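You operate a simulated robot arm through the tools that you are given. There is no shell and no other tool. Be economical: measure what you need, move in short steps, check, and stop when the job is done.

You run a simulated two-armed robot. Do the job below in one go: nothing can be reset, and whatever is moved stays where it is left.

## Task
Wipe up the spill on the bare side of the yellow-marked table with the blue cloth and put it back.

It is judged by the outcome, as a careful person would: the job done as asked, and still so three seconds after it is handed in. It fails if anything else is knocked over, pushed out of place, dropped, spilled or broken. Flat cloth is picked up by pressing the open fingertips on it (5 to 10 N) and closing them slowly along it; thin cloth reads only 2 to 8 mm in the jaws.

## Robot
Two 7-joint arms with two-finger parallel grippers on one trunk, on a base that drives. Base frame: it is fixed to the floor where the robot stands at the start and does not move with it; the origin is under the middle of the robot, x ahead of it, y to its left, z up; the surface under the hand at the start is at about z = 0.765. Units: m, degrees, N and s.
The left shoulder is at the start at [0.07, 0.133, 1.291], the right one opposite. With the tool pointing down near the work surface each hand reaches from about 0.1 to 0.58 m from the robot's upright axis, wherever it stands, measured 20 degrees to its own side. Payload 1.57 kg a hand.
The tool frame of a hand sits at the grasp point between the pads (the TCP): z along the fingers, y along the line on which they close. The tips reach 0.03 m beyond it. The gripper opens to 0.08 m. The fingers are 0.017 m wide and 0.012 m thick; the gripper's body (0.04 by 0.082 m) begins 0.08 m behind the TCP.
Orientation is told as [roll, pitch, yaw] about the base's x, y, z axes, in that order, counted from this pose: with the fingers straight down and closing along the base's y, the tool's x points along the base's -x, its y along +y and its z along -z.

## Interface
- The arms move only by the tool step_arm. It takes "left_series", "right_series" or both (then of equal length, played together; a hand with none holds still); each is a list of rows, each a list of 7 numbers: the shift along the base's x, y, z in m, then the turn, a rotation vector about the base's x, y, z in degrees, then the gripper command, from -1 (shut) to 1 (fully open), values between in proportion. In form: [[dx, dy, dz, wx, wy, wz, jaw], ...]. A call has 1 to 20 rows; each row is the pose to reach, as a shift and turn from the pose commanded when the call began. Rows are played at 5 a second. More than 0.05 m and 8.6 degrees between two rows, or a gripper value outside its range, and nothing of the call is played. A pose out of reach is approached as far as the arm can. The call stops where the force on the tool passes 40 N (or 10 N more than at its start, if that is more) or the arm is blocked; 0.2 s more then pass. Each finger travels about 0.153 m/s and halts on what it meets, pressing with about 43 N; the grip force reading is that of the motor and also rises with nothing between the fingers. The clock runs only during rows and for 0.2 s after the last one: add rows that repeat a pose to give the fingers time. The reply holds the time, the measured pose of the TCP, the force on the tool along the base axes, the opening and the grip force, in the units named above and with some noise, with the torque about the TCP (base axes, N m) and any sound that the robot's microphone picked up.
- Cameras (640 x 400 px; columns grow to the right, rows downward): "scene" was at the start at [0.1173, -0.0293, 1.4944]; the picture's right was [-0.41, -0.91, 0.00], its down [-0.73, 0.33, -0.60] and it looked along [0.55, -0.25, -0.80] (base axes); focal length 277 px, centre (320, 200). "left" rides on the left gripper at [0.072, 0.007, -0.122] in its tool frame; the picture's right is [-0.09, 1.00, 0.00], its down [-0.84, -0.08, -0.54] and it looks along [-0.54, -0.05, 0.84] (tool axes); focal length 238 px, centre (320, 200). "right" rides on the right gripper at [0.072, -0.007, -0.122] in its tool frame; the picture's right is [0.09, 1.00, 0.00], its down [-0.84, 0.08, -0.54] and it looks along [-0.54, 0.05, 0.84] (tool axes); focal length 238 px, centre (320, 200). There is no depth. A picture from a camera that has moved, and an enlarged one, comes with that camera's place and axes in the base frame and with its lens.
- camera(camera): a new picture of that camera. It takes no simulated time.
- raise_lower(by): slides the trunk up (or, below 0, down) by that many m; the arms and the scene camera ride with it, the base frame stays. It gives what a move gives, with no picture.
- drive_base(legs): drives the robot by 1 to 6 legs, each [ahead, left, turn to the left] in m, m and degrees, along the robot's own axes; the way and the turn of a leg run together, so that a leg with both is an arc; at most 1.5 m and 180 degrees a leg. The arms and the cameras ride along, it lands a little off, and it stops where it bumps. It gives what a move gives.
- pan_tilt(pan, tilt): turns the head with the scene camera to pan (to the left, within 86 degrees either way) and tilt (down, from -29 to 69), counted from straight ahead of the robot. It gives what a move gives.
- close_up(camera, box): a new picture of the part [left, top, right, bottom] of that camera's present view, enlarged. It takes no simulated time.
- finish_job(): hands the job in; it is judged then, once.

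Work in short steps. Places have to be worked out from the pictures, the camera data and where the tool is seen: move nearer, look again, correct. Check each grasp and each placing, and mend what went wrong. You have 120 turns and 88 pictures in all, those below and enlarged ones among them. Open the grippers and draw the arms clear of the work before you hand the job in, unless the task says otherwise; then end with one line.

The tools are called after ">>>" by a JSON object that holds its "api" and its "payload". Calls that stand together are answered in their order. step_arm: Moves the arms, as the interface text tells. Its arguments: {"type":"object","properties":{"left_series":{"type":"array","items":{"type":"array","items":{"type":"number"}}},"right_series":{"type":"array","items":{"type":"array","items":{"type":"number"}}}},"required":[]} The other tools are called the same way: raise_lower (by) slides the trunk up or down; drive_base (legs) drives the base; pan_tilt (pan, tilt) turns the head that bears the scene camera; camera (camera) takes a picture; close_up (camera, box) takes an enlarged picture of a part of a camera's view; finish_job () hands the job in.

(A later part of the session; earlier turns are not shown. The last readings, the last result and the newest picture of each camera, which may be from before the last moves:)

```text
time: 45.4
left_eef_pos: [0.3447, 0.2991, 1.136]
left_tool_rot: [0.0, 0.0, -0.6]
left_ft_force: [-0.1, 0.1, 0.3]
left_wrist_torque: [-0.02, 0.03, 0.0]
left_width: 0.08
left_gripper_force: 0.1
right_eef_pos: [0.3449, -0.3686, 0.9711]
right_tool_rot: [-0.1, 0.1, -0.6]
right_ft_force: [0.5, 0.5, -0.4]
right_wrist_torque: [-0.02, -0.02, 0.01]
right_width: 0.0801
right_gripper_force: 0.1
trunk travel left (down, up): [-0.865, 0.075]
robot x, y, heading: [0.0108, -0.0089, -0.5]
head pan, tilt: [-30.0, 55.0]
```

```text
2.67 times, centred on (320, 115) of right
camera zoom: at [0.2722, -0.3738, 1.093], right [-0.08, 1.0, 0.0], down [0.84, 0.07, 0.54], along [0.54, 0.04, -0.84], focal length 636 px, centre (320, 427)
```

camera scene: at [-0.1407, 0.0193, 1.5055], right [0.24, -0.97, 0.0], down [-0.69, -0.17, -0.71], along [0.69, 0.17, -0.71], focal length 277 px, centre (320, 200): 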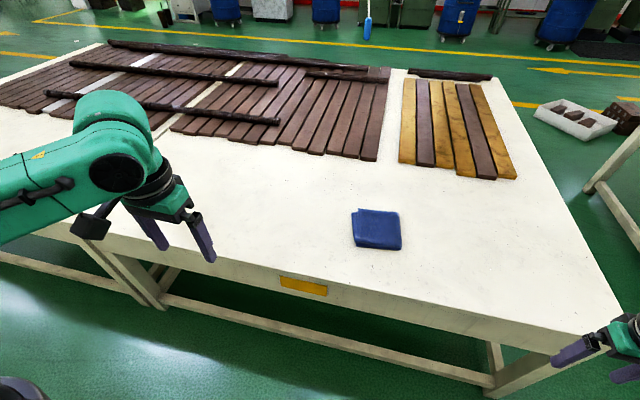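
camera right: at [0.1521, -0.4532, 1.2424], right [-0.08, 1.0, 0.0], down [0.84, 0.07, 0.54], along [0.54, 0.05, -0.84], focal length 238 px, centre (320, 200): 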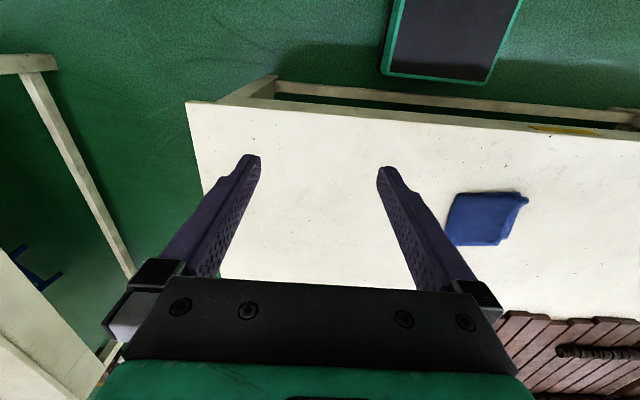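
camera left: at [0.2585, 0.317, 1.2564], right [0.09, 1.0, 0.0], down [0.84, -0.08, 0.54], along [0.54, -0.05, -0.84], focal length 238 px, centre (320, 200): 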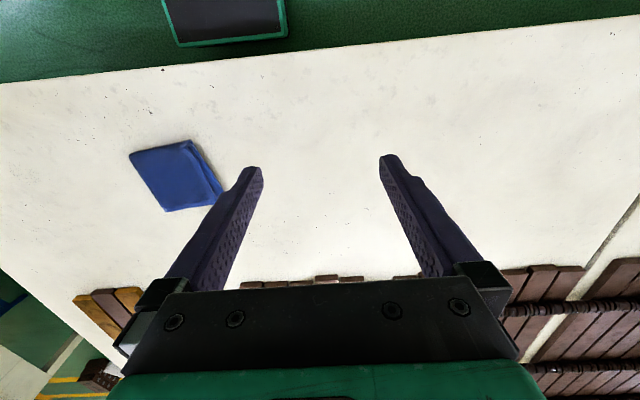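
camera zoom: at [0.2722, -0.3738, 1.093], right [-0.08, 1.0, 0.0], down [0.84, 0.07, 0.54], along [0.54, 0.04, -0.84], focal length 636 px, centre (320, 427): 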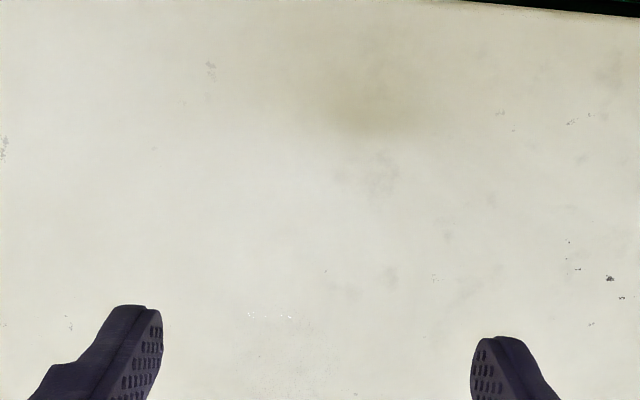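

Glints here lie at about (0.41, -0.39). I'll enlarge more around them to find the puddle's outline.

>>> {"api": "close_up", "payload": {"camera": "right", "box": [250, 120, 378, 200]}}

>>> {"api": "close_up", "payload": {"camera": "scene", "box": [304, 180, 416, 250]}}

```text
5.00 times, centred on (314, 160) of right
camera zoom: at [0.2722, -0.3738, 1.093], right [-0.08, 1.0, 0.0], down [0.84, 0.07, 0.54], along [0.54, 0.04, -0.84], focal length 1192 px, centre (350, 400)
```

zoom: 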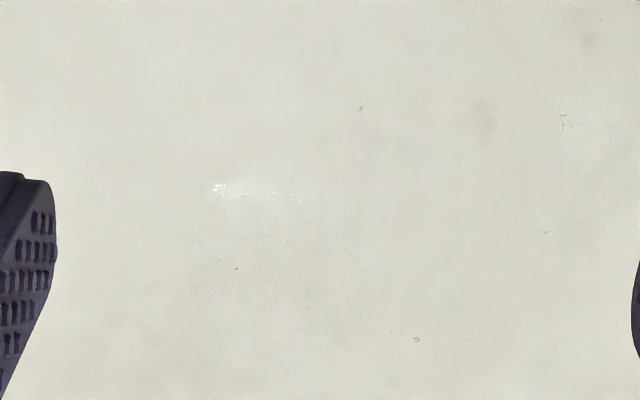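

```text
5.71 times, centred on (360, 215) of scene
camera zoom: at [0.1219, -0.0404, 1.492], right [-0.51, -0.86, 0.0], down [-0.71, 0.42, -0.57], along [0.49, -0.29, -0.82], focal length 1582 px, centre (91, 114)
```

zoom: 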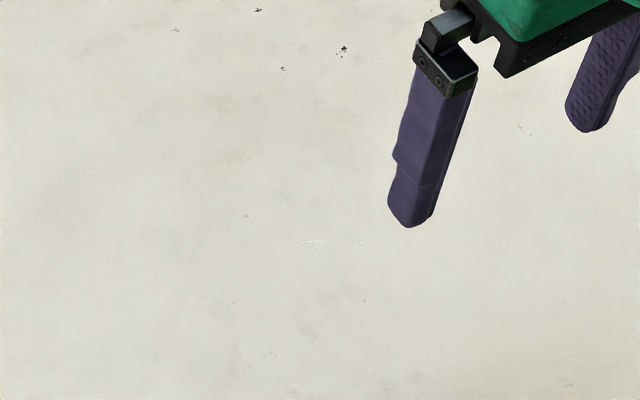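

The puddle's outline shows: a clear disc about 6.5 cm across, centred near (0.437, -0.382). The cloth is folded, ~0.16 m, centred near (0.484, -0.028); I'll shift the base 0.15 m right so the right hand reaches both comfortably.

>>> {"api": "drive_base", "payload": {"legs": [[0, -0.14, 0]]}}

>>> {"api": "step_arm", "payload": {"right_series": [[-0.01, 0.04, 0.02, 0, 0, 0, 1], [-0.01, 0.085, 0.03, 0, 0, 0, 1], [-0.01, 0.13, 0.03, 0, 0, 0, 1], [-0.01, 0.175, 0.03, 0, 0, 0, 1], [0, 0.22, 0.03, 0, 0, 0, 1], [0, 0.265, 0.03, 0, 0, 0, 1], [0, 0.31, 0.03, 0, 0, 0, 1], [0, 0.355, 0.03, 0, 0, 0, 1], [0, 0.4, 0.03, 0, 0, 0, 1], [0, 0.44, 0.03, 0, 0, 0, 1]]}}

>>> {"api": "camera", "payload": {"camera": "right"}}

```text
time: 46.7
left_eef_pos: [0.3425, 0.1648, 1.1356]
left_tool_rot: [0.0, 0.0, -0.5]
left_ft_force: [0.0, 0.9, -0.2]
left_wrist_torque: [-0.03, 0.0, -0.02]
left_width: 0.0796
left_gripper_force: 0.0
right_eef_pos: [0.3424, -0.5025, 0.9727]
right_tool_rot: [-0.1, 0.0, -0.7]
right_ft_force: [0.2, 0.3, 0.6]
right_wrist_torque: [-0.05, 0.0, 0.02]
right_width: 0.0797
right_gripper_force: 0.1
trunk travel left (down, up): [-0.865, 0.075]
robot x, y, heading: [0.0103, -0.1403, -0.4]
head pan, tilt: [-30.0, 55.0]
```

```text
time: 48.9
left_eef_pos: [0.3407, 0.1633, 1.1359]
left_tool_rot: [0.0, 0.0, -0.6]
left_ft_force: [0.3, 0.8, 0.3]
left_wrist_torque: [-0.03, -0.02, 0.03]
left_width: 0.08
left_gripper_force: 0.0
right_eef_pos: [0.343, -0.0625, 1.0056]
right_tool_rot: [-0.2, -0.1, -0.7]
right_ft_force: [-0.8, -0.1, -0.6]
right_wrist_torque: [-0.03, 0.02, 0.03]
right_width: 0.0797
right_gripper_force: 0.0
trunk travel left (down, up): [-0.865, 0.075]
robot x, y, heading: [0.0061, -0.141, -0.8]
head pan, tilt: [-30.0, 55.0]
```

```text
51 pictures are left
camera right: at [0.2701, -0.0686, 1.1263], right [-0.08, 1.0, 0.0], down [0.84, 0.07, 0.54], along [0.54, 0.04, -0.84], focal length 238 px, centre (320, 200)
```

right: 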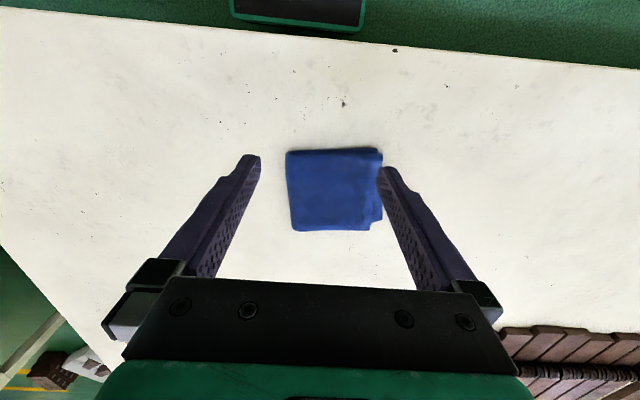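

The cloth spans about x 0.406–0.557, y -0.11–0.045. I'll enlarge it to see the fold structure before deciding where to grip.

>>> {"api": "close_up", "payload": {"camera": "right", "box": [256, 135, 416, 235]}}

>>> {"api": "pan_tilt", "payload": {"pan": 10, "tilt": 60}}

>>> {"api": "camera", "payload": {"camera": "scene"}}

```text
4.00 times, centred on (336, 185) of right
camera zoom: at [0.2701, -0.0686, 1.1263], right [-0.08, 1.0, 0.0], down [0.84, 0.07, 0.54], along [0.54, 0.04, -0.84], focal length 953 px, centre (256, 260)
```

zoom: 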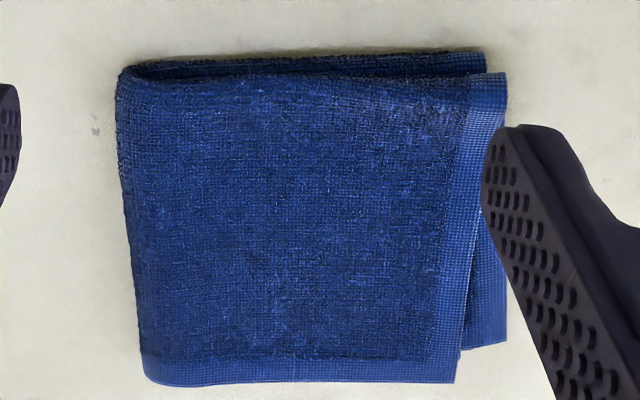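

```text
time: 50.0
left_eef_pos: [0.3411, 0.1622, 1.1364]
left_tool_rot: [0.0, 0.0, -0.5]
left_ft_force: [0.8, -0.4, 0.0]
left_wrist_torque: [0.01, 0.01, 0.0]
left_width: 0.08
left_gripper_force: 0.0
right_eef_pos: [0.3436, -0.0662, 1.0055]
right_tool_rot: [-0.1, 0.0, -0.6]
right_ft_force: [-0.1, 0.2, 0.8]
right_wrist_torque: [0.04, 0.01, 0.02]
right_width: 0.0801
right_gripper_force: 0.1
trunk travel left (down, up): [-0.865, 0.075]
robot x, y, heading: [0.0049, -0.1454, -0.6]
head pan, tilt: [10.0, 60.0]
```

```text
49 pictures are left
camera scene: at [0.1232, -0.1297, 1.486], right [0.16, -0.99, 0.0], down [-0.85, -0.14, -0.5], along [0.49, 0.08, -0.87], focal length 277 px, centre (320, 200)
```

scene: 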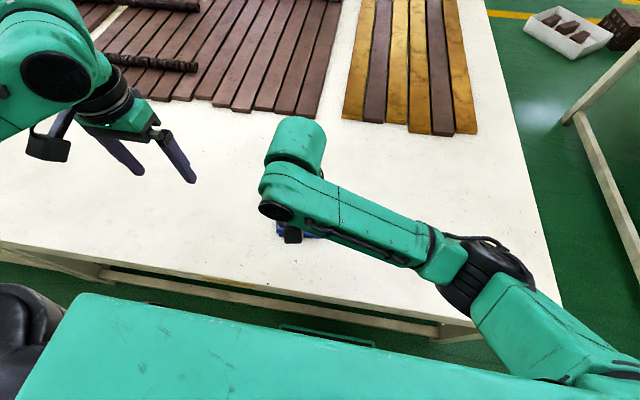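

It's a folded towel with the fold on the -y side. I'll centre the right hand over it at z ≈ 0.85, then check alignment.

>>> {"api": "step_arm", "payload": {"right_series": [[0.035, 0.01, -0.02, 0, 0, 0, 1], [0.07, 0.02, -0.04, 0, 0, 0, 1], [0.105, 0.03, -0.06, 0, 0, 0, 1], [0.137, 0.036, -0.08, 0, 0, 0, 1], [0.137, 0.036, -0.12, 0, 0, 0, 1], [0.137, 0.036, -0.15, 0, 0, 0, 1]]}}

>>> {"api": "camera", "payload": {"camera": "right"}}

```text
time: 51.4
left_eef_pos: [0.3412, 0.1637, 1.1359]
left_tool_rot: [0.0, 0.0, -0.5]
left_ft_force: [-0.2, -0.4, 0.2]
left_wrist_torque: [-0.01, 0.03, 0.01]
left_width: 0.0799
left_gripper_force: 0.0
right_eef_pos: [0.4742, -0.0377, 0.8658]
right_tool_rot: [0.2, 0.1, -0.5]
right_ft_force: [0.2, 0.0, -0.7]
right_wrist_torque: [0.02, -0.05, -0.02]
right_width: 0.08
right_gripper_force: 0.0
right hand out of reach, approached as far as the arm can: row 6
trunk travel left (down, up): [-0.865, 0.075]
robot x, y, heading: [0.0063, -0.143, -0.6]
head pan, tilt: [10.0, 60.0]
```

```text
48 pictures are left
camera right: at [0.4027, -0.0434, 0.9871], right [-0.08, 1.0, 0.0], down [0.84, 0.07, 0.54], along [0.54, 0.05, -0.84], focal length 238 px, centre (320, 200)
```

right: 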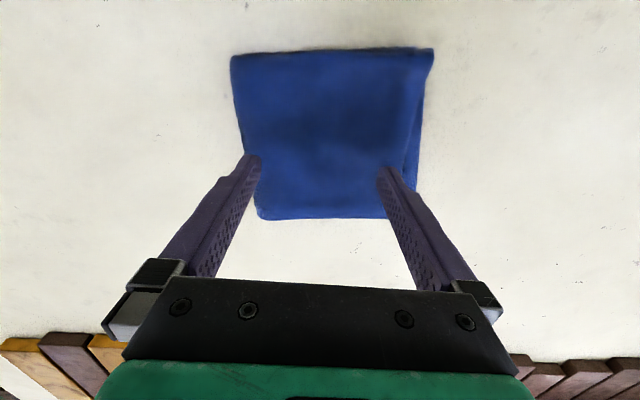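

The right hand hits its reach limit cross-body. I'll lift slightly and shift the base 0.12 m left for the grasp, compensating the hand.

>>> {"api": "step_arm", "payload": {"right_series": [[0, 0, 0.04, 0, 0, 0, 1], [0, 0, 0.08, 0, 0, 0, 1]]}}

>>> {"api": "drive_base", "payload": {"legs": [[0, 0.12, 0.6]]}}

>>> {"api": "step_arm", "payload": {"right_series": [[0, -0.04, -0.02, 0, 0, 0, 1], [0, -0.08, -0.05, 0, 0, 0, 1], [0, -0.11, -0.09, 0, 0, 0, 1]]}}

```text
time: 52.0
left_eef_pos: [0.3403, 0.1623, 1.1351]
left_tool_rot: [0.0, 0.0, -0.5]
left_ft_force: [-0.9, 0.5, -0.7]
left_wrist_torque: [0.0, 0.04, 0.0]
left_width: 0.08
left_gripper_force: 0.1
right_eef_pos: [0.4776, -0.0387, 0.9466]
right_tool_rot: [0.0, -0.2, -0.5]
right_ft_force: [-0.5, -0.3, 0.7]
right_wrist_torque: [-0.01, 0.01, -0.01]
right_width: 0.0799
right_gripper_force: 0.1
trunk travel left (down, up): [-0.865, 0.075]
robot x, y, heading: [0.0103, -0.1388, -0.6]
head pan, tilt: [10.0, 60.0]
```

```text
time: 53.2
left_eef_pos: [0.3388, 0.2823, 1.1369]
left_tool_rot: [0.1, 0.0, 0.1]
left_ft_force: [-0.1, 0.5, 0.4]
left_wrist_torque: [-0.01, 0.02, 0.04]
left_width: 0.08
left_gripper_force: 0.3
right_eef_pos: [0.4774, 0.0815, 0.9468]
right_tool_rot: [0.2, 0.0, 0.0]
right_ft_force: [0.1, 0.1, 0.3]
right_wrist_torque: [0.06, -0.01, -0.03]
right_width: 0.0801
right_gripper_force: 0.1
trunk travel left (down, up): [-0.865, 0.075]
robot x, y, heading: [0.0063, -0.0224, 0.2]
head pan, tilt: [10.0, 60.0]
```

```text
time: 54.0
left_eef_pos: [0.3401, 0.284, 1.1351]
left_tool_rot: [0.0, -0.1, 0.1]
left_ft_force: [-0.3, -0.1, 0.5]
left_wrist_torque: [0.01, -0.02, -0.01]
left_width: 0.08
left_gripper_force: 0.0
right_eef_pos: [0.4791, -0.0246, 0.8559]
right_tool_rot: [-0.1, 0.1, 0.0]
right_ft_force: [0.1, 0.4, -0.3]
right_wrist_torque: [-0.02, 0.01, 0.04]
right_width: 0.08
right_gripper_force: 0.0
trunk travel left (down, up): [-0.865, 0.075]
robot x, y, heading: [0.0082, -0.0272, -0.1]
head pan, tilt: [10.0, 60.0]
```

Reached (0.479, -0.025, 0.856). Now I lower gently to find contact.

>>> {"api": "step_arm", "payload": {"right_series": [[0, -0.005, -0.012, 0, 0, 0, 1], [0, -0.008, -0.024, 0, 0, 0, 1], [0, -0.008, -0.032, 0, 0, 0, 1], [0, -0.008, -0.037, 0, 0, 0, 1]]}}

```text
time: 55.0
left_eef_pos: [0.3388, 0.2829, 1.1363]
left_tool_rot: [0.0, 0.0, 0.1]
left_ft_force: [0.7, 0.2, 0.3]
left_wrist_torque: [0.04, 0.0, -0.01]
left_width: 0.0803
left_gripper_force: 0.0
right_eef_pos: [0.4772, -0.0346, 0.8199]
right_tool_rot: [0.0, 0.1, 0.0]
right_ft_force: [-0.2, 0.1, -0.2]
right_wrist_torque: [-0.02, 0.02, 0.02]
right_width: 0.08
right_gripper_force: 0.0
trunk travel left (down, up): [-0.865, 0.075]
robot x, y, heading: [0.0102, -0.0252, 0.2]
head pan, tilt: [10.0, 60.0]
```

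No contact yet at tip z ≈ 0.79; continuing down in small steps.

>>> {"api": "step_arm", "payload": {"right_series": [[0, 0, -0.004, 0, 0, 0, 1], [0, 0, -0.008, 0, 0, 0, 1], [0, 0, -0.012, 0, 0, 0, 1]]}}

```text
time: 55.8
left_eef_pos: [0.3382, 0.2837, 1.1359]
left_tool_rot: [0.1, -0.1, 0.1]
left_ft_force: [-0.5, 0.2, -0.3]
left_wrist_torque: [0.0, -0.03, 0.0]
left_width: 0.0801
left_gripper_force: 0.1
right_eef_pos: [0.4762, -0.0344, 0.8073]
right_tool_rot: [0.0, -0.1, 0.0]
right_ft_force: [0.8, -1.1, 5.1]
right_wrist_torque: [-0.04, -0.01, -0.01]
right_width: 0.0793
right_gripper_force: 0.1
trunk travel left (down, up): [-0.865, 0.075]
robot x, y, heading: [0.0043, -0.0247, -0.0]
head pan, tilt: [10.0, 60.0]
```

Contact: 5 N at z 0.807. I press 2 mm more and close slowly along the cloth.

>>> {"api": "step_arm", "payload": {"right_series": [[0, 0, -0.002, 0, 0, 0, 1], [0, 0, -0.003, 0, 0, 0, 0.85], [0, 0, -0.003, 0, 0, 0, 0.7], [0, 0, -0.003, 0, 0, 0, 0.55], [0, 0, -0.003, 0, 0, 0, 0.4], [0, 0, -0.003, 0, 0, 0, 0.25], [0, 0, -0.003, 0, 0, 0, 0.1], [0, 0, -0.003, 0, 0, 0, -0.05], [0, 0, -0.003, 0, 0, 0, -0.2], [0, 0, -0.003, 0, 0, 0, -0.35], [0, 0, -0.003, 0, 0, 0, -0.5], [0, 0, -0.003, 0, 0, 0, -0.65], [0, 0, -0.003, 0, 0, 0, -0.8], [0, 0, -0.003, 0, 0, 0, -1], [0, 0, -0.003, 0, 0, 0, -1], [0, 0, -0.003, 0, 0, 0, -1]]}}

>>> {"api": "camera", "payload": {"camera": "right"}}

```text
time: 59.2
left_eef_pos: [0.3371, 0.2837, 1.1362]
left_tool_rot: [-0.1, -0.1, 0.0]
left_ft_force: [0.2, 0.3, -0.7]
left_wrist_torque: [-0.01, 0.01, -0.01]
left_width: 0.0799
left_gripper_force: 0.1
right_eef_pos: [0.4774, -0.0346, 0.807]
right_tool_rot: [0.0, -0.1, 0.0]
right_ft_force: [0.7, -0.9, 16.8]
right_wrist_torque: [-0.1, -0.02, 0.0]
right_width: 0.0171
right_gripper_force: 32.2
trunk travel left (down, up): [-0.865, 0.075]
robot x, y, heading: [0.0117, -0.0264, 0.1]
head pan, tilt: [10.0, 60.0]
```

```text
47 pictures are left
camera right: at [0.404, -0.0412, 0.9266], right [-0.09, 1.0, 0.0], down [0.84, 0.08, 0.54], along [0.54, 0.05, -0.84], focal length 238 px, centre (320, 200)
```

right: 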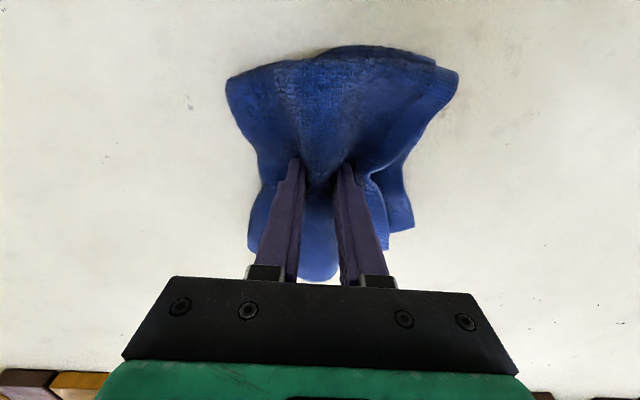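

The cloth is bunched with all its layers (17 mm) in the jaws. I lift it slowly and check.

>>> {"api": "step_arm", "payload": {"right_series": [[0, 0, 0.02, 0, 0, 0, -1], [0, 0, 0.04, 0, 0, 0, -1], [0, 0, 0.06, 0, 0, 0, -1], [0, 0, 0.08, 0, 0, 0, -1], [0, 0, 0.1, 0, 0, 0, -1]]}}

>>> {"api": "camera", "payload": {"camera": "right"}}

>>> {"api": "camera", "payload": {"camera": "scene"}}

```text
time: 60.4
left_eef_pos: [0.3394, 0.283, 1.1353]
left_tool_rot: [0.0, 0.0, 0.1]
left_ft_force: [1.3, 0.0, -0.6]
left_wrist_torque: [0.03, -0.03, 0.01]
left_width: 0.0798
left_gripper_force: 0.1
right_eef_pos: [0.4775, -0.0343, 0.905]
right_tool_rot: [0.0, 0.0, -0.1]
right_ft_force: [-0.4, -0.1, -0.8]
right_wrist_torque: [0.03, -0.04, 0.08]
right_width: 0.0161
right_gripper_force: 32.1
trunk travel left (down, up): [-0.865, 0.075]
robot x, y, heading: [0.0085, -0.0216, 0.0]
head pan, tilt: [10.0, 60.0]
```

```text
46 pictures are left
camera right: at [0.4054, -0.0409, 1.0257], right [-0.09, 1.0, 0.0], down [0.84, 0.08, 0.54], along [0.54, 0.05, -0.84], focal length 238 px, centre (320, 200)
```

right: 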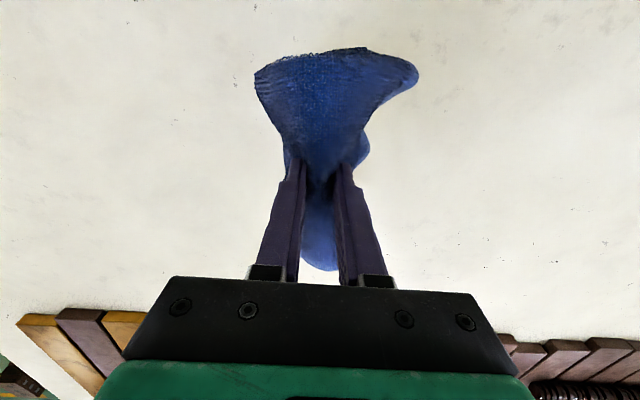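

```text
45 pictures are left
camera scene: at [0.1234, -0.011, 1.486], right [0.17, -0.98, 0.0], down [-0.85, -0.15, -0.5], along [0.49, 0.09, -0.87], focal length 277 px, centre (320, 200)
```

scene: 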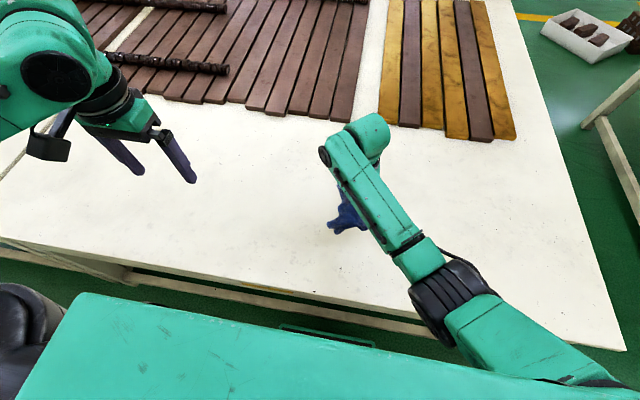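

The cloth is held whole. I'll drive 0.14 m right with it, then bring it over the puddle.

>>> {"api": "drive_base", "payload": {"legs": [[0, -0.14, 0]]}}

>>> {"api": "step_arm", "payload": {"right_series": [[-0.01, -0.04, 0, 0, 0, 0, -1], [-0.02, -0.08, 0, 0, 0, 0, -1], [-0.03, -0.12, 0, 0, 0, 0, -1], [-0.04, -0.16, 0, 0, 0, 0, -1], [-0.04, -0.2, 0, 0, 0, 0, -1]]}}

>>> {"api": "pan_tilt", "payload": {"pan": -25, "tilt": 60}}

>>> {"api": "camera", "payload": {"camera": "scene"}}

>>> {"api": "camera", "payload": {"camera": "right"}}

```text
time: 61.8
left_eef_pos: [0.3391, 0.1492, 1.1357]
left_tool_rot: [-0.1, 0.1, 0.2]
left_ft_force: [0.0, 0.5, 1.1]
left_wrist_torque: [0.0, -0.02, 0.01]
left_width: 0.0801
left_gripper_force: 0.1
right_eef_pos: [0.4786, -0.1694, 0.9063]
right_tool_rot: [-0.1, 0.1, 0.1]
right_ft_force: [-0.4, -0.6, -0.2]
right_wrist_torque: [0.01, 0.04, 0.0]
right_width: 0.0162
right_gripper_force: 31.4
trunk travel left (down, up): [-0.865, 0.075]
robot x, y, heading: [0.0083, -0.1589, 0.3]
head pan, tilt: [10.0, 60.0]
```

```text
time: 63.0
left_eef_pos: [0.3382, 0.145, 1.1351]
left_tool_rot: [0.1, 0.0, 0.3]
left_ft_force: [-0.3, 0.7, -0.3]
left_wrist_torque: [0.03, -0.03, 0.01]
left_width: 0.0801
left_gripper_force: 0.0
right_eef_pos: [0.4367, -0.3729, 0.9062]
right_tool_rot: [0.1, 0.0, 0.2]
right_ft_force: [-0.3, 0.5, -0.4]
right_wrist_torque: [0.02, 0.02, 0.04]
right_width: 0.0165
right_gripper_force: 31.5
trunk travel left (down, up): [-0.865, 0.075]
robot x, y, heading: [0.007, -0.1612, 0.1]
head pan, tilt: [10.0, 60.0]
```

```text
time: 64.0
left_eef_pos: [0.3391, 0.1456, 1.1357]
left_tool_rot: [-0.1, 0.0, 0.4]
left_ft_force: [0.6, -0.1, 0.1]
left_wrist_torque: [-0.03, -0.02, 0.02]
left_width: 0.08
left_gripper_force: 0.1
right_eef_pos: [0.4365, -0.3708, 0.906]
right_tool_rot: [0.0, 0.0, 0.1]
right_ft_force: [-0.4, -0.6, -1.1]
right_wrist_torque: [0.0, 0.02, 0.06]
right_width: 0.0164
right_gripper_force: 31.5
trunk travel left (down, up): [-0.865, 0.075]
robot x, y, heading: [0.0079, -0.1596, 0.0]
head pan, tilt: [-25.0, 60.0]
```

```text
44 pictures are left
camera scene: at [0.1186, -0.1879, 1.486], right [-0.42, -0.91, 0.0], down [-0.79, 0.36, -0.5], along [0.45, -0.21, -0.87], focal length 277 px, centre (320, 200)
```

scene: 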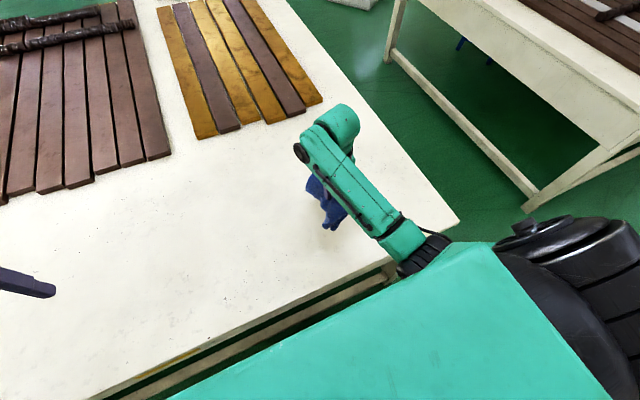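

```text
43 pictures are left
camera right: at [0.3653, -0.3782, 1.0263], right [-0.09, 1.0, 0.0], down [0.84, 0.08, 0.54], along [0.54, 0.05, -0.84], focal length 238 px, centre (320, 200)
```

right: 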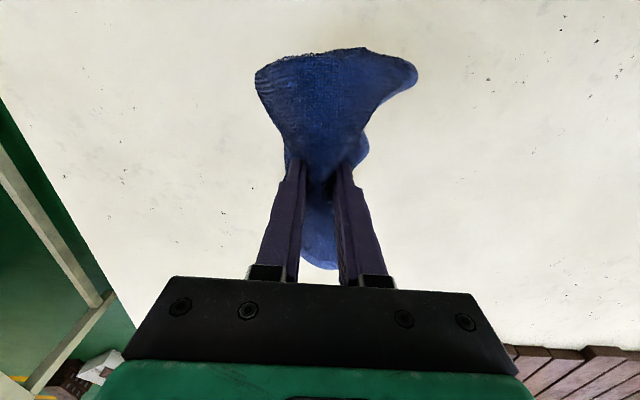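

The cloth is over the spill. Lowering onto the puddle, watching force.

>>> {"api": "step_arm", "payload": {"right_series": [[0, -0.004, -0.03, 0, 0, 0, -1], [0, -0.008, -0.06, 0, 0, 0, -1], [0, -0.01, -0.08, 0, 0, 0, -1], [0, -0.01, -0.09, 0, 0, 0, -1], [0, -0.01, -0.095, 0, 0, 0, -1]]}}

```text
time: 65.2
left_eef_pos: [0.3378, 0.1479, 1.1367]
left_tool_rot: [0.0, -0.1, 0.4]
left_ft_force: [0.6, 0.0, 0.8]
left_wrist_torque: [0.0, -0.01, -0.02]
left_width: 0.08
left_gripper_force: 0.1
right_eef_pos: [0.4381, -0.3799, 0.8123]
right_tool_rot: [-0.2, -0.2, 0.2]
right_ft_force: [3.1, -0.4, 10.1]
right_wrist_torque: [0.0, -0.11, 0.06]
right_width: 0.0161
right_gripper_force: 30.9
trunk travel left (down, up): [-0.865, 0.075]
robot x, y, heading: [0.0096, -0.16, 0.1]
head pan, tilt: [-25.0, 60.0]
```

About 10 N on the puddle. Wiping in a raster around the centre, ±5 cm.

>>> {"api": "step_arm", "payload": {"right_series": [[0, 0.025, 0, 0, 0, 0, -1], [0, 0.045, 0, 0, 0, 0, -1], [0.018, 0.025, 0, 0, 0, 0, -1], [0.018, 0, 0, 0, 0, 0, -1], [0.018, -0.025, 0, 0, 0, 0, -1], [0.018, -0.05, 0, 0, 0, 0, -1], [0.0, -0.05, 0, 0, 0, 0, -1], [0.0, -0.025, 0, 0, 0, 0, -1], [0, 0, 0, 0, 0, 0, -1], [-0.018, 0.02, 0, 0, 0, 0, -1], [-0.018, 0.045, 0, 0, 0, 0, -1], [-0.036, 0.045, 0, 0, 0, 0, -1], [-0.036, 0.02, 0, 0, 0, 0, -1], [-0.036, -0.01, 0, 0, 0, 0, -1], [-0.036, -0.04, 0, 0, 0, 0, -1], [-0.018, -0.05, 0, 0, 0, 0, -1], [-0.018, -0.02, 0, 0, 0, 0, -1], [-0.018, 0.01, 0, 0, 0, 0, -1], [0, 0.03, 0, 0, 0, 0, -1], [0.015, 0.045, 0, 0, 0, 0, -1]]}}

>>> {"api": "step_arm", "payload": {"right_series": [[0.02, 0, 0, 0, 0, 0, -1], [0.02, -0.03, 0, 0, 0, 0, -1], [0.02, -0.06, 0, 0, 0, 0, -1], [0.02, -0.095, 0, 0, 0, 0, -1], [0.038, -0.095, 0, 0, 0, 0, -1], [0.038, -0.06, 0, 0, 0, 0, -1], [0.038, -0.03, 0, 0, 0, 0, -1], [0.038, 0, 0, 0, 0, 0, -1], [0.01, 0, 0, 0, 0, 0, -1], [-0.02, 0, 0, 0, 0, 0, -1], [-0.05, 0, 0, 0, 0, 0, -1], [-0.05, -0.02, 0, 0, 0, 0, -1], [-0.02, -0.02, 0, 0, 0, 0, -1], [0.01, -0.02, 0, 0, 0, 0, -1], [0.035, -0.03, 0, 0, 0, 0, -1], [0.01, -0.04, 0, 0, 0, 0, -1], [-0.02, -0.04, 0, 0, 0, 0, -1], [-0.05, -0.045, 0, 0, 0, 0, -1], [-0.02, -0.06, 0, 0, 0, 0, -1], [0.01, -0.06, 0, 0, 0, 0, -1]]}}

>>> {"api": "step_arm", "payload": {"right_series": [[0.03, 0, 0, 0, 0, 0, -1], [0.03, -0.02, 0, 0, 0, 0, -1], [0, -0.02, 0, 0, 0, 0, -1], [-0.03, -0.02, 0, 0, 0, 0, -1], [-0.06, -0.02, 0, 0, 0, 0, -1], [-0.06, -0.035, 0, 0, 0, 0, -1], [-0.03, -0.035, 0, 0, 0, 0, -1], [0, -0.035, 0, 0, 0, 0, -1], [0, -0.035, 0.03, 0, 0, 0, -1], [0, -0.035, 0.07, 0, 0, 0, -1]]}}

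```text
time: 69.4
left_eef_pos: [0.3382, 0.1465, 1.1363]
left_tool_rot: [0.0, 0.0, 0.2]
left_ft_force: [-0.4, 0.5, 0.3]
left_wrist_torque: [-0.02, 0.0, -0.02]
left_width: 0.0801
left_gripper_force: 0.0
right_eef_pos: [0.4529, -0.3335, 0.8111]
right_tool_rot: [-0.1, 0.0, 0.1]
right_ft_force: [-1.5, -1.7, 7.0]
right_wrist_torque: [-0.09, 0.07, 0.12]
right_width: 0.0164
right_gripper_force: 31.8
trunk travel left (down, up): [-0.865, 0.075]
robot x, y, heading: [0.011, -0.1603, -0.1]
head pan, tilt: [-25.0, 60.0]
```

```text
time: 73.6
left_eef_pos: [0.3382, 0.1471, 1.1352]
left_tool_rot: [0.0, 0.1, 0.2]
left_ft_force: [-0.5, -0.1, 0.0]
left_wrist_torque: [0.01, 0.02, 0.0]
left_width: 0.0801
left_gripper_force: 0.1
right_eef_pos: [0.4655, -0.3959, 0.8123]
right_tool_rot: [-0.1, 0.1, 0.1]
right_ft_force: [-1.9, -1.1, 5.3]
right_wrist_torque: [-0.06, 0.11, 0.08]
right_width: 0.0159
right_gripper_force: 31.9
trunk travel left (down, up): [-0.865, 0.075]
robot x, y, heading: [0.0085, -0.1614, -0.0]
head pan, tilt: [-25.0, 60.0]
```

```text
time: 75.8
left_eef_pos: [0.3365, 0.1477, 1.1356]
left_tool_rot: [0.0, -0.1, 0.4]
left_ft_force: [-1.0, 0.3, -0.7]
left_wrist_torque: [0.0, 0.01, 0.02]
left_width: 0.0804
left_gripper_force: 0.0
right_eef_pos: [0.4614, -0.4324, 0.8807]
right_tool_rot: [-0.1, 0.0, 0.3]
right_ft_force: [0.3, 0.0, -0.5]
right_wrist_torque: [-0.02, 0.01, 0.07]
right_width: 0.0162
right_gripper_force: 31.6
trunk travel left (down, up): [-0.865, 0.075]
robot x, y, heading: [0.0075, -0.1637, -0.0]
head pan, tilt: [-25.0, 60.0]
```

Wiped and lifted. I move the hand aside and enlarge the spot to verify.

>>> {"api": "step_arm", "payload": {"right_series": [[-0.01, 0.045, 0.02, 0, 0, 0, -1], [-0.01, 0.09, 0.03, 0, 0, 0, -1], [-0.01, 0.135, 0.03, 0, 0, 0, -1], [-0.01, 0.18, 0.03, 0, 0, 0, -1], [-0.01, 0.225, 0.03, 0, 0, 0, -1], [-0.01, 0.27, 0.03, 0, 0, 0, -1]]}}

>>> {"api": "pan_tilt", "payload": {"pan": -30, "tilt": 55}}

>>> {"api": "camera", "payload": {"camera": "scene"}}

```text
refused: row 1 steps farther than a row can; nothing moved
```

```text
time: 76.4
left_eef_pos: [0.3382, 0.1467, 1.1352]
left_tool_rot: [0.1, -0.1, 0.4]
left_ft_force: [-0.2, 0.0, 0.1]
left_wrist_torque: [-0.05, 0.01, -0.02]
left_width: 0.0799
left_gripper_force: 0.1
right_eef_pos: [0.4612, -0.4334, 0.8797]
right_tool_rot: [0.1, -0.1, 0.1]
right_ft_force: [0.0, -0.5, 0.0]
right_wrist_torque: [0.0, 0.01, 0.09]
right_width: 0.0158
right_gripper_force: 31.2
trunk travel left (down, up): [-0.865, 0.075]
robot x, y, heading: [0.0073, -0.1594, 0.0]
head pan, tilt: [-30.0, 55.0]
```

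```text
42 pictures are left
camera scene: at [0.1204, -0.1958, 1.4921], right [-0.5, -0.87, 0.0], down [-0.71, 0.41, -0.57], along [0.5, -0.29, -0.82], focal length 277 px, centre (320, 200)
```

scene: 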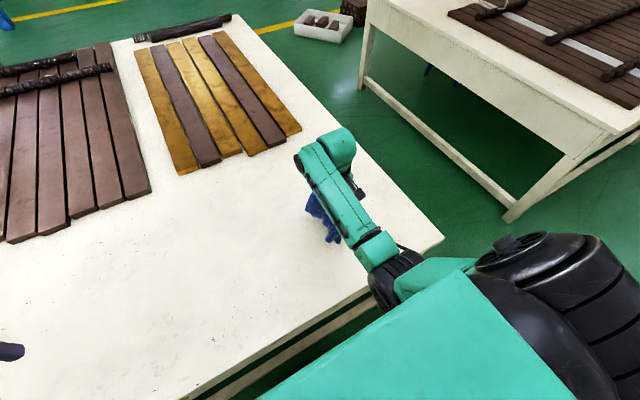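

The arm hides the spot. I'll drive back left 0.14 m and bring the hand toward the cloth's home, then check the spot from the earlier viewpoint.

>>> {"api": "drive_base", "payload": {"legs": [[0, 0.14, 0]]}}

>>> {"api": "step_arm", "payload": {"right_series": [[0, 0.04, 0.02, 0, 0, 0, -1], [0, 0.08, 0.03, 0, 0, 0, -1], [0, 0.12, 0.03, 0, 0, 0, -1], [0, 0.16, 0.03, 0, 0, 0, -1], [0.01, 0.2, 0.03, 0, 0, 0, -1], [0.015, 0.24, 0.03, 0, 0, 0, -1], [0.015, 0.26, 0.03, 0, 0, 0, -1]]}}

>>> {"api": "close_up", "payload": {"camera": "scene", "box": [240, 120, 480, 270]}}

>>> {"api": "close_up", "payload": {"camera": "scene", "box": [328, 195, 408, 245]}}

```text
time: 77.8
left_eef_pos: [0.3371, 0.2849, 1.1367]
left_tool_rot: [0.1, 0.0, 0.4]
left_ft_force: [-0.7, 0.0, 0.9]
left_wrist_torque: [0.02, 0.03, 0.01]
left_width: 0.0801
left_gripper_force: 0.0
right_eef_pos: [0.4633, -0.2924, 0.8782]
right_tool_rot: [0.2, 0.0, 0.4]
right_ft_force: [-0.2, -0.2, -0.4]
right_wrist_torque: [-0.01, 0.01, 0.06]
right_width: 0.0162
right_gripper_force: 31.4
trunk travel left (down, up): [-0.865, 0.075]
robot x, y, heading: [0.0097, -0.0212, 0.4]
head pan, tilt: [-30.0, 55.0]
```

```text
time: 79.3
left_eef_pos: [0.3384, 0.2875, 1.1357]
left_tool_rot: [0.0, 0.0, 0.4]
left_ft_force: [0.2, 0.0, 0.4]
left_wrist_torque: [0.02, -0.04, -0.03]
left_width: 0.08
left_gripper_force: 0.0
right_eef_pos: [0.482, -0.1291, 0.889]
right_tool_rot: [-8.4, -0.3, -3.2]
right_ft_force: [-0.4, -0.6, -0.6]
right_wrist_torque: [0.18, 0.03, 0.11]
right_width: 0.0155
right_gripper_force: 31.1
trunk travel left (down, up): [-0.865, 0.075]
robot x, y, heading: [0.0075, -0.0201, -0.0]
head pan, tilt: [-30.0, 55.0]
stopped in row 7 (right hand): the arm was blocked; the commanded pose is now the measured one
```

```text
2.67 times, centred on (360, 195) of scene
camera zoom: at [0.1207, -0.0538, 1.4921], right [-0.5, -0.87, 0.0], down [-0.71, 0.41, -0.57], along [0.5, -0.28, -0.82], focal length 738 px, centre (213, 213)
```

zoom: 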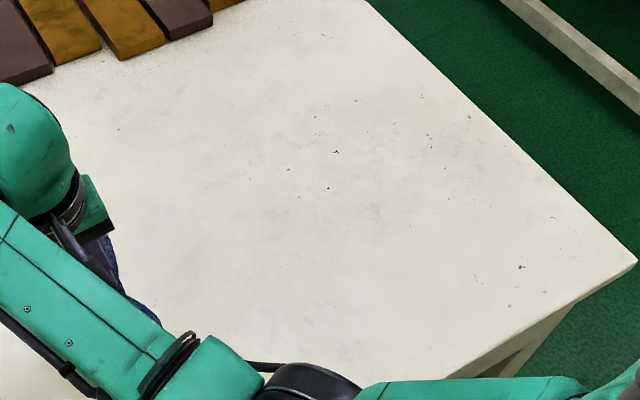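

```text
8.00 times, centred on (368, 220) of scene
camera zoom: at [0.1207, -0.0538, 1.4921], right [-0.5, -0.87, 0.0], down [-0.71, 0.41, -0.57], along [0.5, -0.28, -0.82], focal length 2215 px, centre (-64, 40)
```

zoom: 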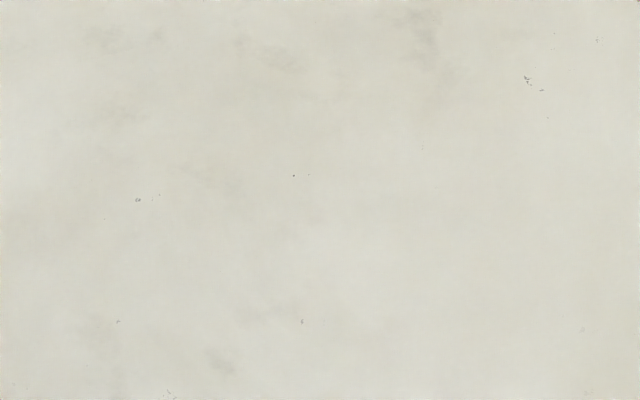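

The glint is gone: the spot is dry. The right arm, however, got blocked at y = -0.129; I look at why.

>>> {"api": "pan_tilt", "payload": {"pan": -20, "tilt": 60}}

>>> {"api": "camera", "payload": {"camera": "scene"}}

>>> {"api": "camera", "payload": {"camera": "right"}}

```text
time: 80.0
left_eef_pos: [0.3376, 0.2878, 1.1349]
left_tool_rot: [0.1, 0.0, 0.5]
left_ft_force: [-0.3, -0.1, -0.2]
left_wrist_torque: [-0.02, -0.03, 0.02]
left_width: 0.0803
left_gripper_force: 0.1
right_eef_pos: [0.4818, -0.1276, 0.889]
right_tool_rot: [-8.4, -0.4, -3.2]
right_ft_force: [0.7, 0.3, -0.9]
right_wrist_torque: [0.13, 0.0, 0.15]
right_width: 0.0155
right_gripper_force: 31.3
trunk travel left (down, up): [-0.865, 0.075]
robot x, y, heading: [0.0054, -0.0207, 0.1]
head pan, tilt: [-20.0, 60.0]
```

```text
39 pictures are left
camera scene: at [0.1203, -0.0417, 1.4861], right [-0.34, -0.94, 0.0], down [-0.81, 0.29, -0.5], along [0.47, -0.17, -0.87], focal length 277 px, centre (320, 200)
```

scene: 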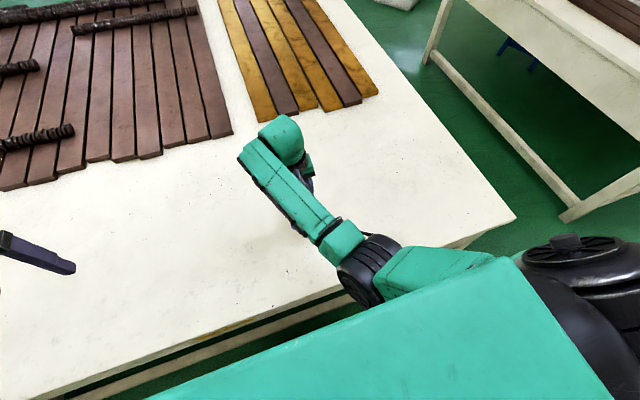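

```text
38 pictures are left
camera right: at [0.4091, -0.1129, 1.0096], right [-0.04, 0.99, -0.15], down [0.84, 0.11, 0.53], along [0.54, -0.1, -0.84], focal length 238 px, centre (320, 200)
```

right: 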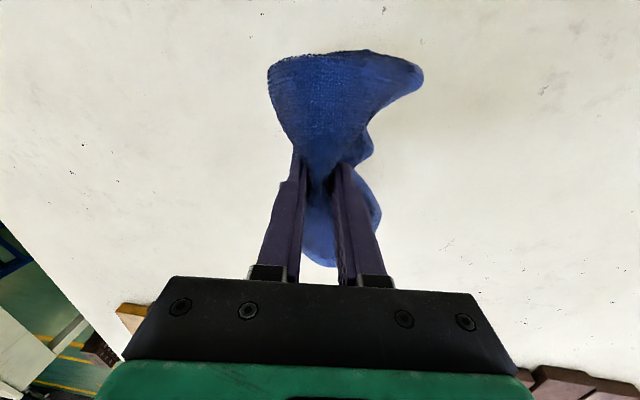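

The elbow sits low against the body. I'll back the hand to the right, straighten the tool, then drive the base left so the hand needn't cross over.

>>> {"api": "step_arm", "payload": {"right_series": [[0, -0.03, 0.01, 4.2, 0.2, 1.6, -1], [0, -0.06, 0.02, 8.4, 0.4, 3.2, -1], [0, -0.09, 0.02, 8.4, 0.4, 3.2, -1], [0, -0.09, 0.02, 8.4, 0.4, 3.2, -1]]}}

>>> {"api": "drive_base", "payload": {"legs": [[0, 0.185, 0]]}}

>>> {"api": "camera", "payload": {"camera": "right"}}

```text
time: 81.0
left_eef_pos: [0.3367, 0.2889, 1.1359]
left_tool_rot: [0.0, -0.1, 0.4]
left_ft_force: [-0.9, -0.1, 1.2]
left_wrist_torque: [0.01, 0.0, 0.0]
left_width: 0.0798
left_gripper_force: 0.0
right_eef_pos: [0.4819, -0.2196, 0.9079]
right_tool_rot: [0.1, 0.2, 0.0]
right_ft_force: [0.1, 0.6, -0.3]
right_wrist_torque: [-0.15, 0.01, -0.04]
right_width: 0.0151
right_gripper_force: 31.3
trunk travel left (down, up): [-0.865, 0.075]
robot x, y, heading: [0.0069, -0.0186, 0.3]
head pan, tilt: [-20.0, 60.0]
```

```text
time: 82.5
left_eef_pos: [0.3381, 0.4672, 1.1367]
left_tool_rot: [0.1, 0.0, 0.2]
left_ft_force: [0.6, -0.3, 0.1]
left_wrist_torque: [0.02, 0.01, 0.0]
left_width: 0.0801
left_gripper_force: 0.0
right_eef_pos: [0.4816, -0.0384, 0.9073]
right_tool_rot: [0.3, 0.4, -0.2]
right_ft_force: [0.1, 0.3, -0.3]
right_wrist_torque: [-0.14, 0.01, -0.09]
right_width: 0.0155
right_gripper_force: 31.3
trunk travel left (down, up): [-0.865, 0.075]
robot x, y, heading: [0.0064, 0.1637, 0.1]
head pan, tilt: [-20.0, 60.0]
```

```text
37 pictures are left
camera right: at [0.4091, -0.0451, 1.0291], right [-0.09, 1.0, 0.0], down [0.84, 0.07, 0.54], along [0.53, 0.05, -0.84], focal length 238 px, centre (320, 200)
```

right: 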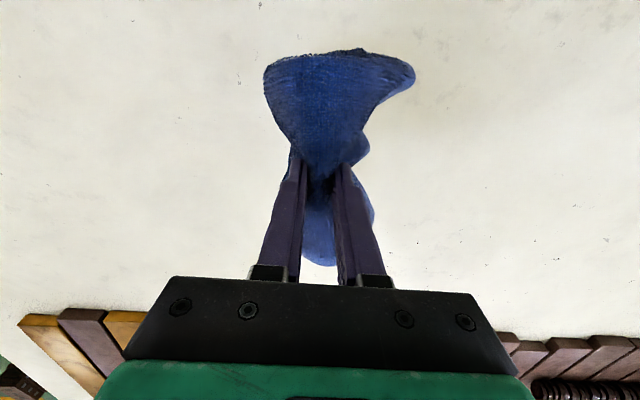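

The hand is back over the original spot (0.48, -0.035). I lower the cloth and spread the fingers slowly while in contact, to lay it flat again.

>>> {"api": "step_arm", "payload": {"right_series": [[-0.004, 0.004, -0.03, 0, 0, 0, -1], [-0.004, 0.004, -0.06, 0, 0, 0, -1], [-0.004, 0.004, -0.08, 0, 0, 0, -1], [-0.004, 0.004, -0.09, 0, 0, 0, -1], [-0.004, 0.004, -0.096, 0, 0, 0, -1]]}}

>>> {"api": "step_arm", "payload": {"right_series": [[0, 0, 0, 0, 0, 0, -0.5], [0, 0, 0, 0, 0, 0, -0.35], [0, 0, 0, 0, 0, 0, -0.2], [0, 0, 0, 0, 0, 0, -0.05], [0, 0, 0, 0, 0, 0, 0.1], [0, 0, 0, 0, 0, 0, 0.25], [0, 0, 0, 0, 0, 0, 0.4], [0, 0, 0, 0, 0, 0, 0.55], [0, 0, 0, 0, 0, 0, 0.7], [0, 0, 0, 0, 0, 0, 0.85], [0, 0, 0, 0, 0, 0, 1], [0, 0, 0, 0, 0, 0, 1]]}}

>>> {"api": "camera", "payload": {"camera": "right"}}

```text
time: 83.7
left_eef_pos: [0.3347, 0.4716, 1.1366]
left_tool_rot: [0.1, -0.2, 0.2]
left_ft_force: [0.6, -0.4, 0.2]
left_wrist_torque: [-0.02, 0.0, 0.01]
left_width: 0.0803
left_gripper_force: 0.1
right_eef_pos: [0.4742, -0.0328, 0.8137]
right_tool_rot: [-0.1, 0.0, -0.1]
right_ft_force: [1.5, -2.4, 15.4]
right_wrist_torque: [-0.18, -0.07, -0.03]
right_width: 0.0151
right_gripper_force: 30.9
trunk travel left (down, up): [-0.865, 0.075]
robot x, y, heading: [0.0056, 0.1619, -0.2]
head pan, tilt: [-20.0, 60.0]
```

```text
time: 86.3
left_eef_pos: [0.3381, 0.4711, 1.1347]
left_tool_rot: [0.0, 0.0, 0.1]
left_ft_force: [-0.5, 0.0, 0.4]
left_wrist_torque: [0.01, 0.0, -0.01]
left_width: 0.0799
left_gripper_force: 0.2
right_eef_pos: [0.4745, -0.0337, 0.8117]
right_tool_rot: [0.1, 0.4, -0.1]
right_ft_force: [0.1, -0.6, 2.2]
right_wrist_torque: [0.03, 0.08, 0.0]
right_width: 0.0792
right_gripper_force: 0.0
trunk travel left (down, up): [-0.865, 0.075]
robot x, y, heading: [0.0086, 0.1637, 0.1]
head pan, tilt: [-20.0, 60.0]
```

```text
36 pictures are left
camera right: at [0.4031, -0.0397, 0.9332], right [-0.09, 1.0, 0.0], down [0.84, 0.07, 0.54], along [0.54, 0.05, -0.84], focal length 238 px, centre (320, 200)
```

right: 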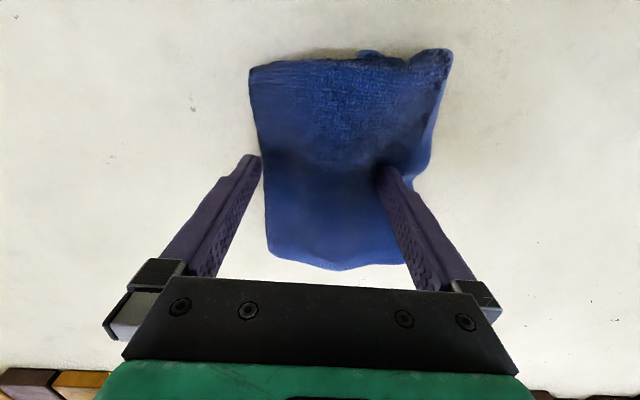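

It spread out well. I lift straight up, then look at the cloth from above.

>>> {"api": "step_arm", "payload": {"right_series": [[0, 0, 0.02, 0, 0, 0, 1], [0, 0, 0.05, 0, 0, 0, 1], [0, 0, 0.09, 0, 0, 0, 1], [-0.03, 0, 0.12, 0, 0, 0, 1], [-0.06, -0.01, 0.15, 0, 0, 0, 1], [-0.09, -0.02, 0.18, 0, 0, 0, 1], [-0.12, -0.03, 0.2, 0, 0, 0, 1]]}}

>>> {"api": "camera", "payload": {"camera": "right"}}

>>> {"api": "close_up", "payload": {"camera": "right", "box": [256, 135, 416, 235]}}

```text
time: 87.7
left_eef_pos: [0.3384, 0.4692, 1.1369]
left_tool_rot: [0.1, 0.0, 0.2]
left_ft_force: [-0.2, 0.5, 0.2]
left_wrist_torque: [0.01, -0.03, 0.02]
left_width: 0.08
left_gripper_force: 0.1
right_eef_pos: [0.4015, -0.1252, 0.9684]
right_tool_rot: [-10.3, 0.2, -2.9]
right_ft_force: [0.5, 0.4, -0.2]
right_wrist_torque: [0.01, -0.02, 0.02]
right_width: 0.0798
right_gripper_force: 0.0
right hand out of reach, approached as far as the arm can: row 6
trunk travel left (down, up): [-0.865, 0.075]
robot x, y, heading: [0.0109, 0.1622, 0.1]
head pan, tilt: [-20.0, 60.0]
stopped in row 6 (right hand): the arm was blocked; the commanded pose is now the measured one
```

```text
35 pictures are left
camera right: at [0.3307, -0.1056, 1.089], right [-0.04, 0.98, -0.18], down [0.85, 0.13, 0.52], along [0.53, -0.13, -0.84], focal length 238 px, centre (320, 200)
```

right: 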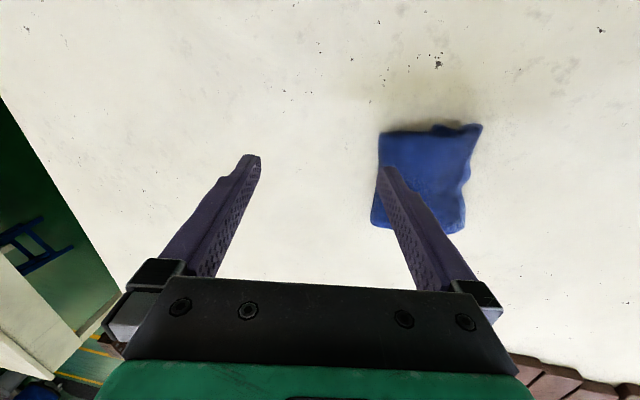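

```text
4.00 times, centred on (336, 185) of right
camera zoom: at [0.3307, -0.1056, 1.089], right [-0.04, 0.98, -0.18], down [0.85, 0.13, 0.52], along [0.53, -0.13, -0.84], focal length 953 px, centre (256, 260)
```

zoom: 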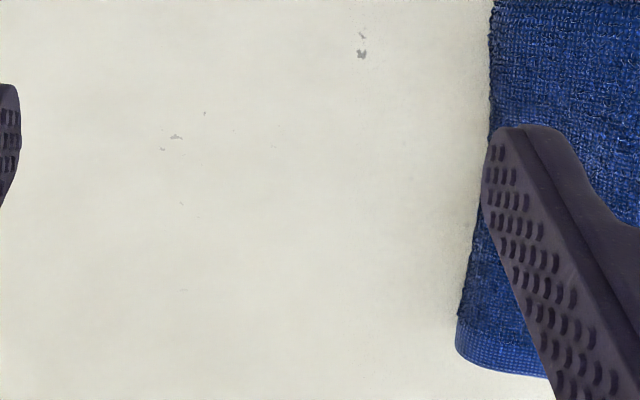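

The cloth is laid back. I'll draw the right hand away to the right and check the cloth and the whole wiped area.

>>> {"api": "step_arm", "payload": {"right_series": [[-0.02, -0.03, 0.02, 5, 0, 1.5, 1], [-0.04, -0.06, 0.03, 10, 0, 3, 1], [-0.07, -0.09, 0.03, 10, 0, 3, 1], [-0.1, -0.12, 0.04, 10, 0, 3, 1]]}}

>>> {"api": "pan_tilt", "payload": {"pan": -30, "tilt": 55}}

>>> {"api": "camera", "payload": {"camera": "scene"}}

>>> {"api": "close_up", "payload": {"camera": "scene", "box": [320, 100, 520, 225]}}

```text
time: 88.7
left_eef_pos: [0.3371, 0.4706, 1.1363]
left_tool_rot: [0.1, 0.0, 0.3]
left_ft_force: [0.2, 0.1, -0.7]
left_wrist_torque: [0.04, -0.03, -0.01]
left_width: 0.0799
left_gripper_force: 0.0
right_eef_pos: [0.2979, -0.2429, 1.0084]
right_tool_rot: [0.0, 0.3, 0.5]
right_ft_force: [-0.6, -0.2, -0.3]
right_wrist_torque: [0.02, -0.03, 0.03]
right_width: 0.08
right_gripper_force: 0.0
trunk travel left (down, up): [-0.865, 0.075]
robot x, y, heading: [0.0053, 0.1651, -0.1]
head pan, tilt: [-20.0, 60.0]
```

```text
time: 89.4
left_eef_pos: [0.3373, 0.4708, 1.135]
left_tool_rot: [0.0, 0.0, 0.2]
left_ft_force: [0.2, -0.7, -0.2]
left_wrist_torque: [0.03, 0.04, -0.03]
left_width: 0.08
left_gripper_force: 0.1
right_eef_pos: [0.299, -0.2438, 1.0078]
right_tool_rot: [-0.3, 0.5, 0.3]
right_ft_force: [0.8, -0.1, -0.4]
right_wrist_torque: [-0.01, -0.03, -0.01]
right_width: 0.0801
right_gripper_force: 0.0
trunk travel left (down, up): [-0.865, 0.075]
robot x, y, heading: [0.0071, 0.1638, 0.1]
head pan, tilt: [-30.0, 55.0]
```

```text
33 pictures are left
camera scene: at [0.1195, 0.1279, 1.492], right [-0.5, -0.87, 0.0], down [-0.71, 0.41, -0.57], along [0.5, -0.29, -0.82], focal length 277 px, centre (320, 200)
```

scene: 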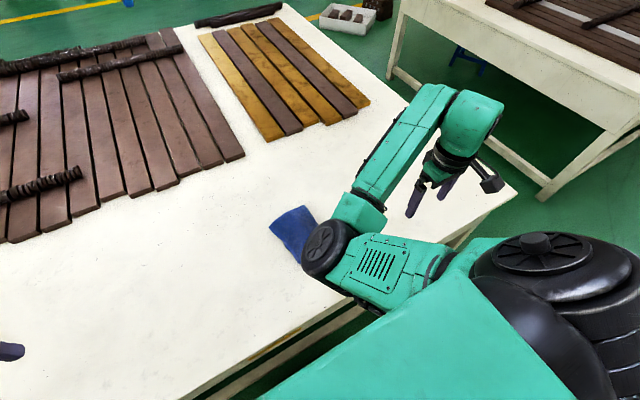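

```text
3.20 times, centred on (420, 162) of scene
camera zoom: at [0.1195, 0.1279, 1.492], right [-0.5, -0.87, 0.0], down [-0.71, 0.41, -0.57], along [0.5, -0.29, -0.82], focal length 886 px, centre (0, 320)
```

zoom: 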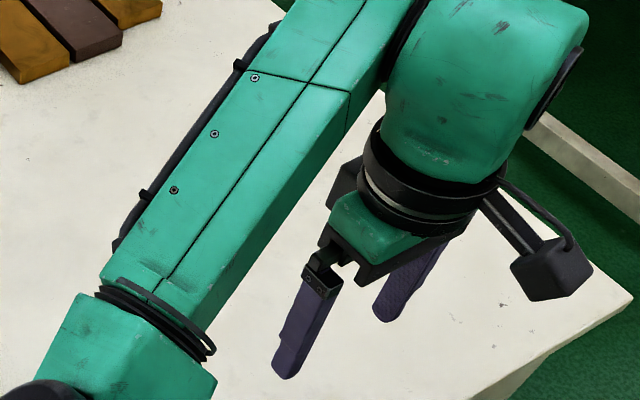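

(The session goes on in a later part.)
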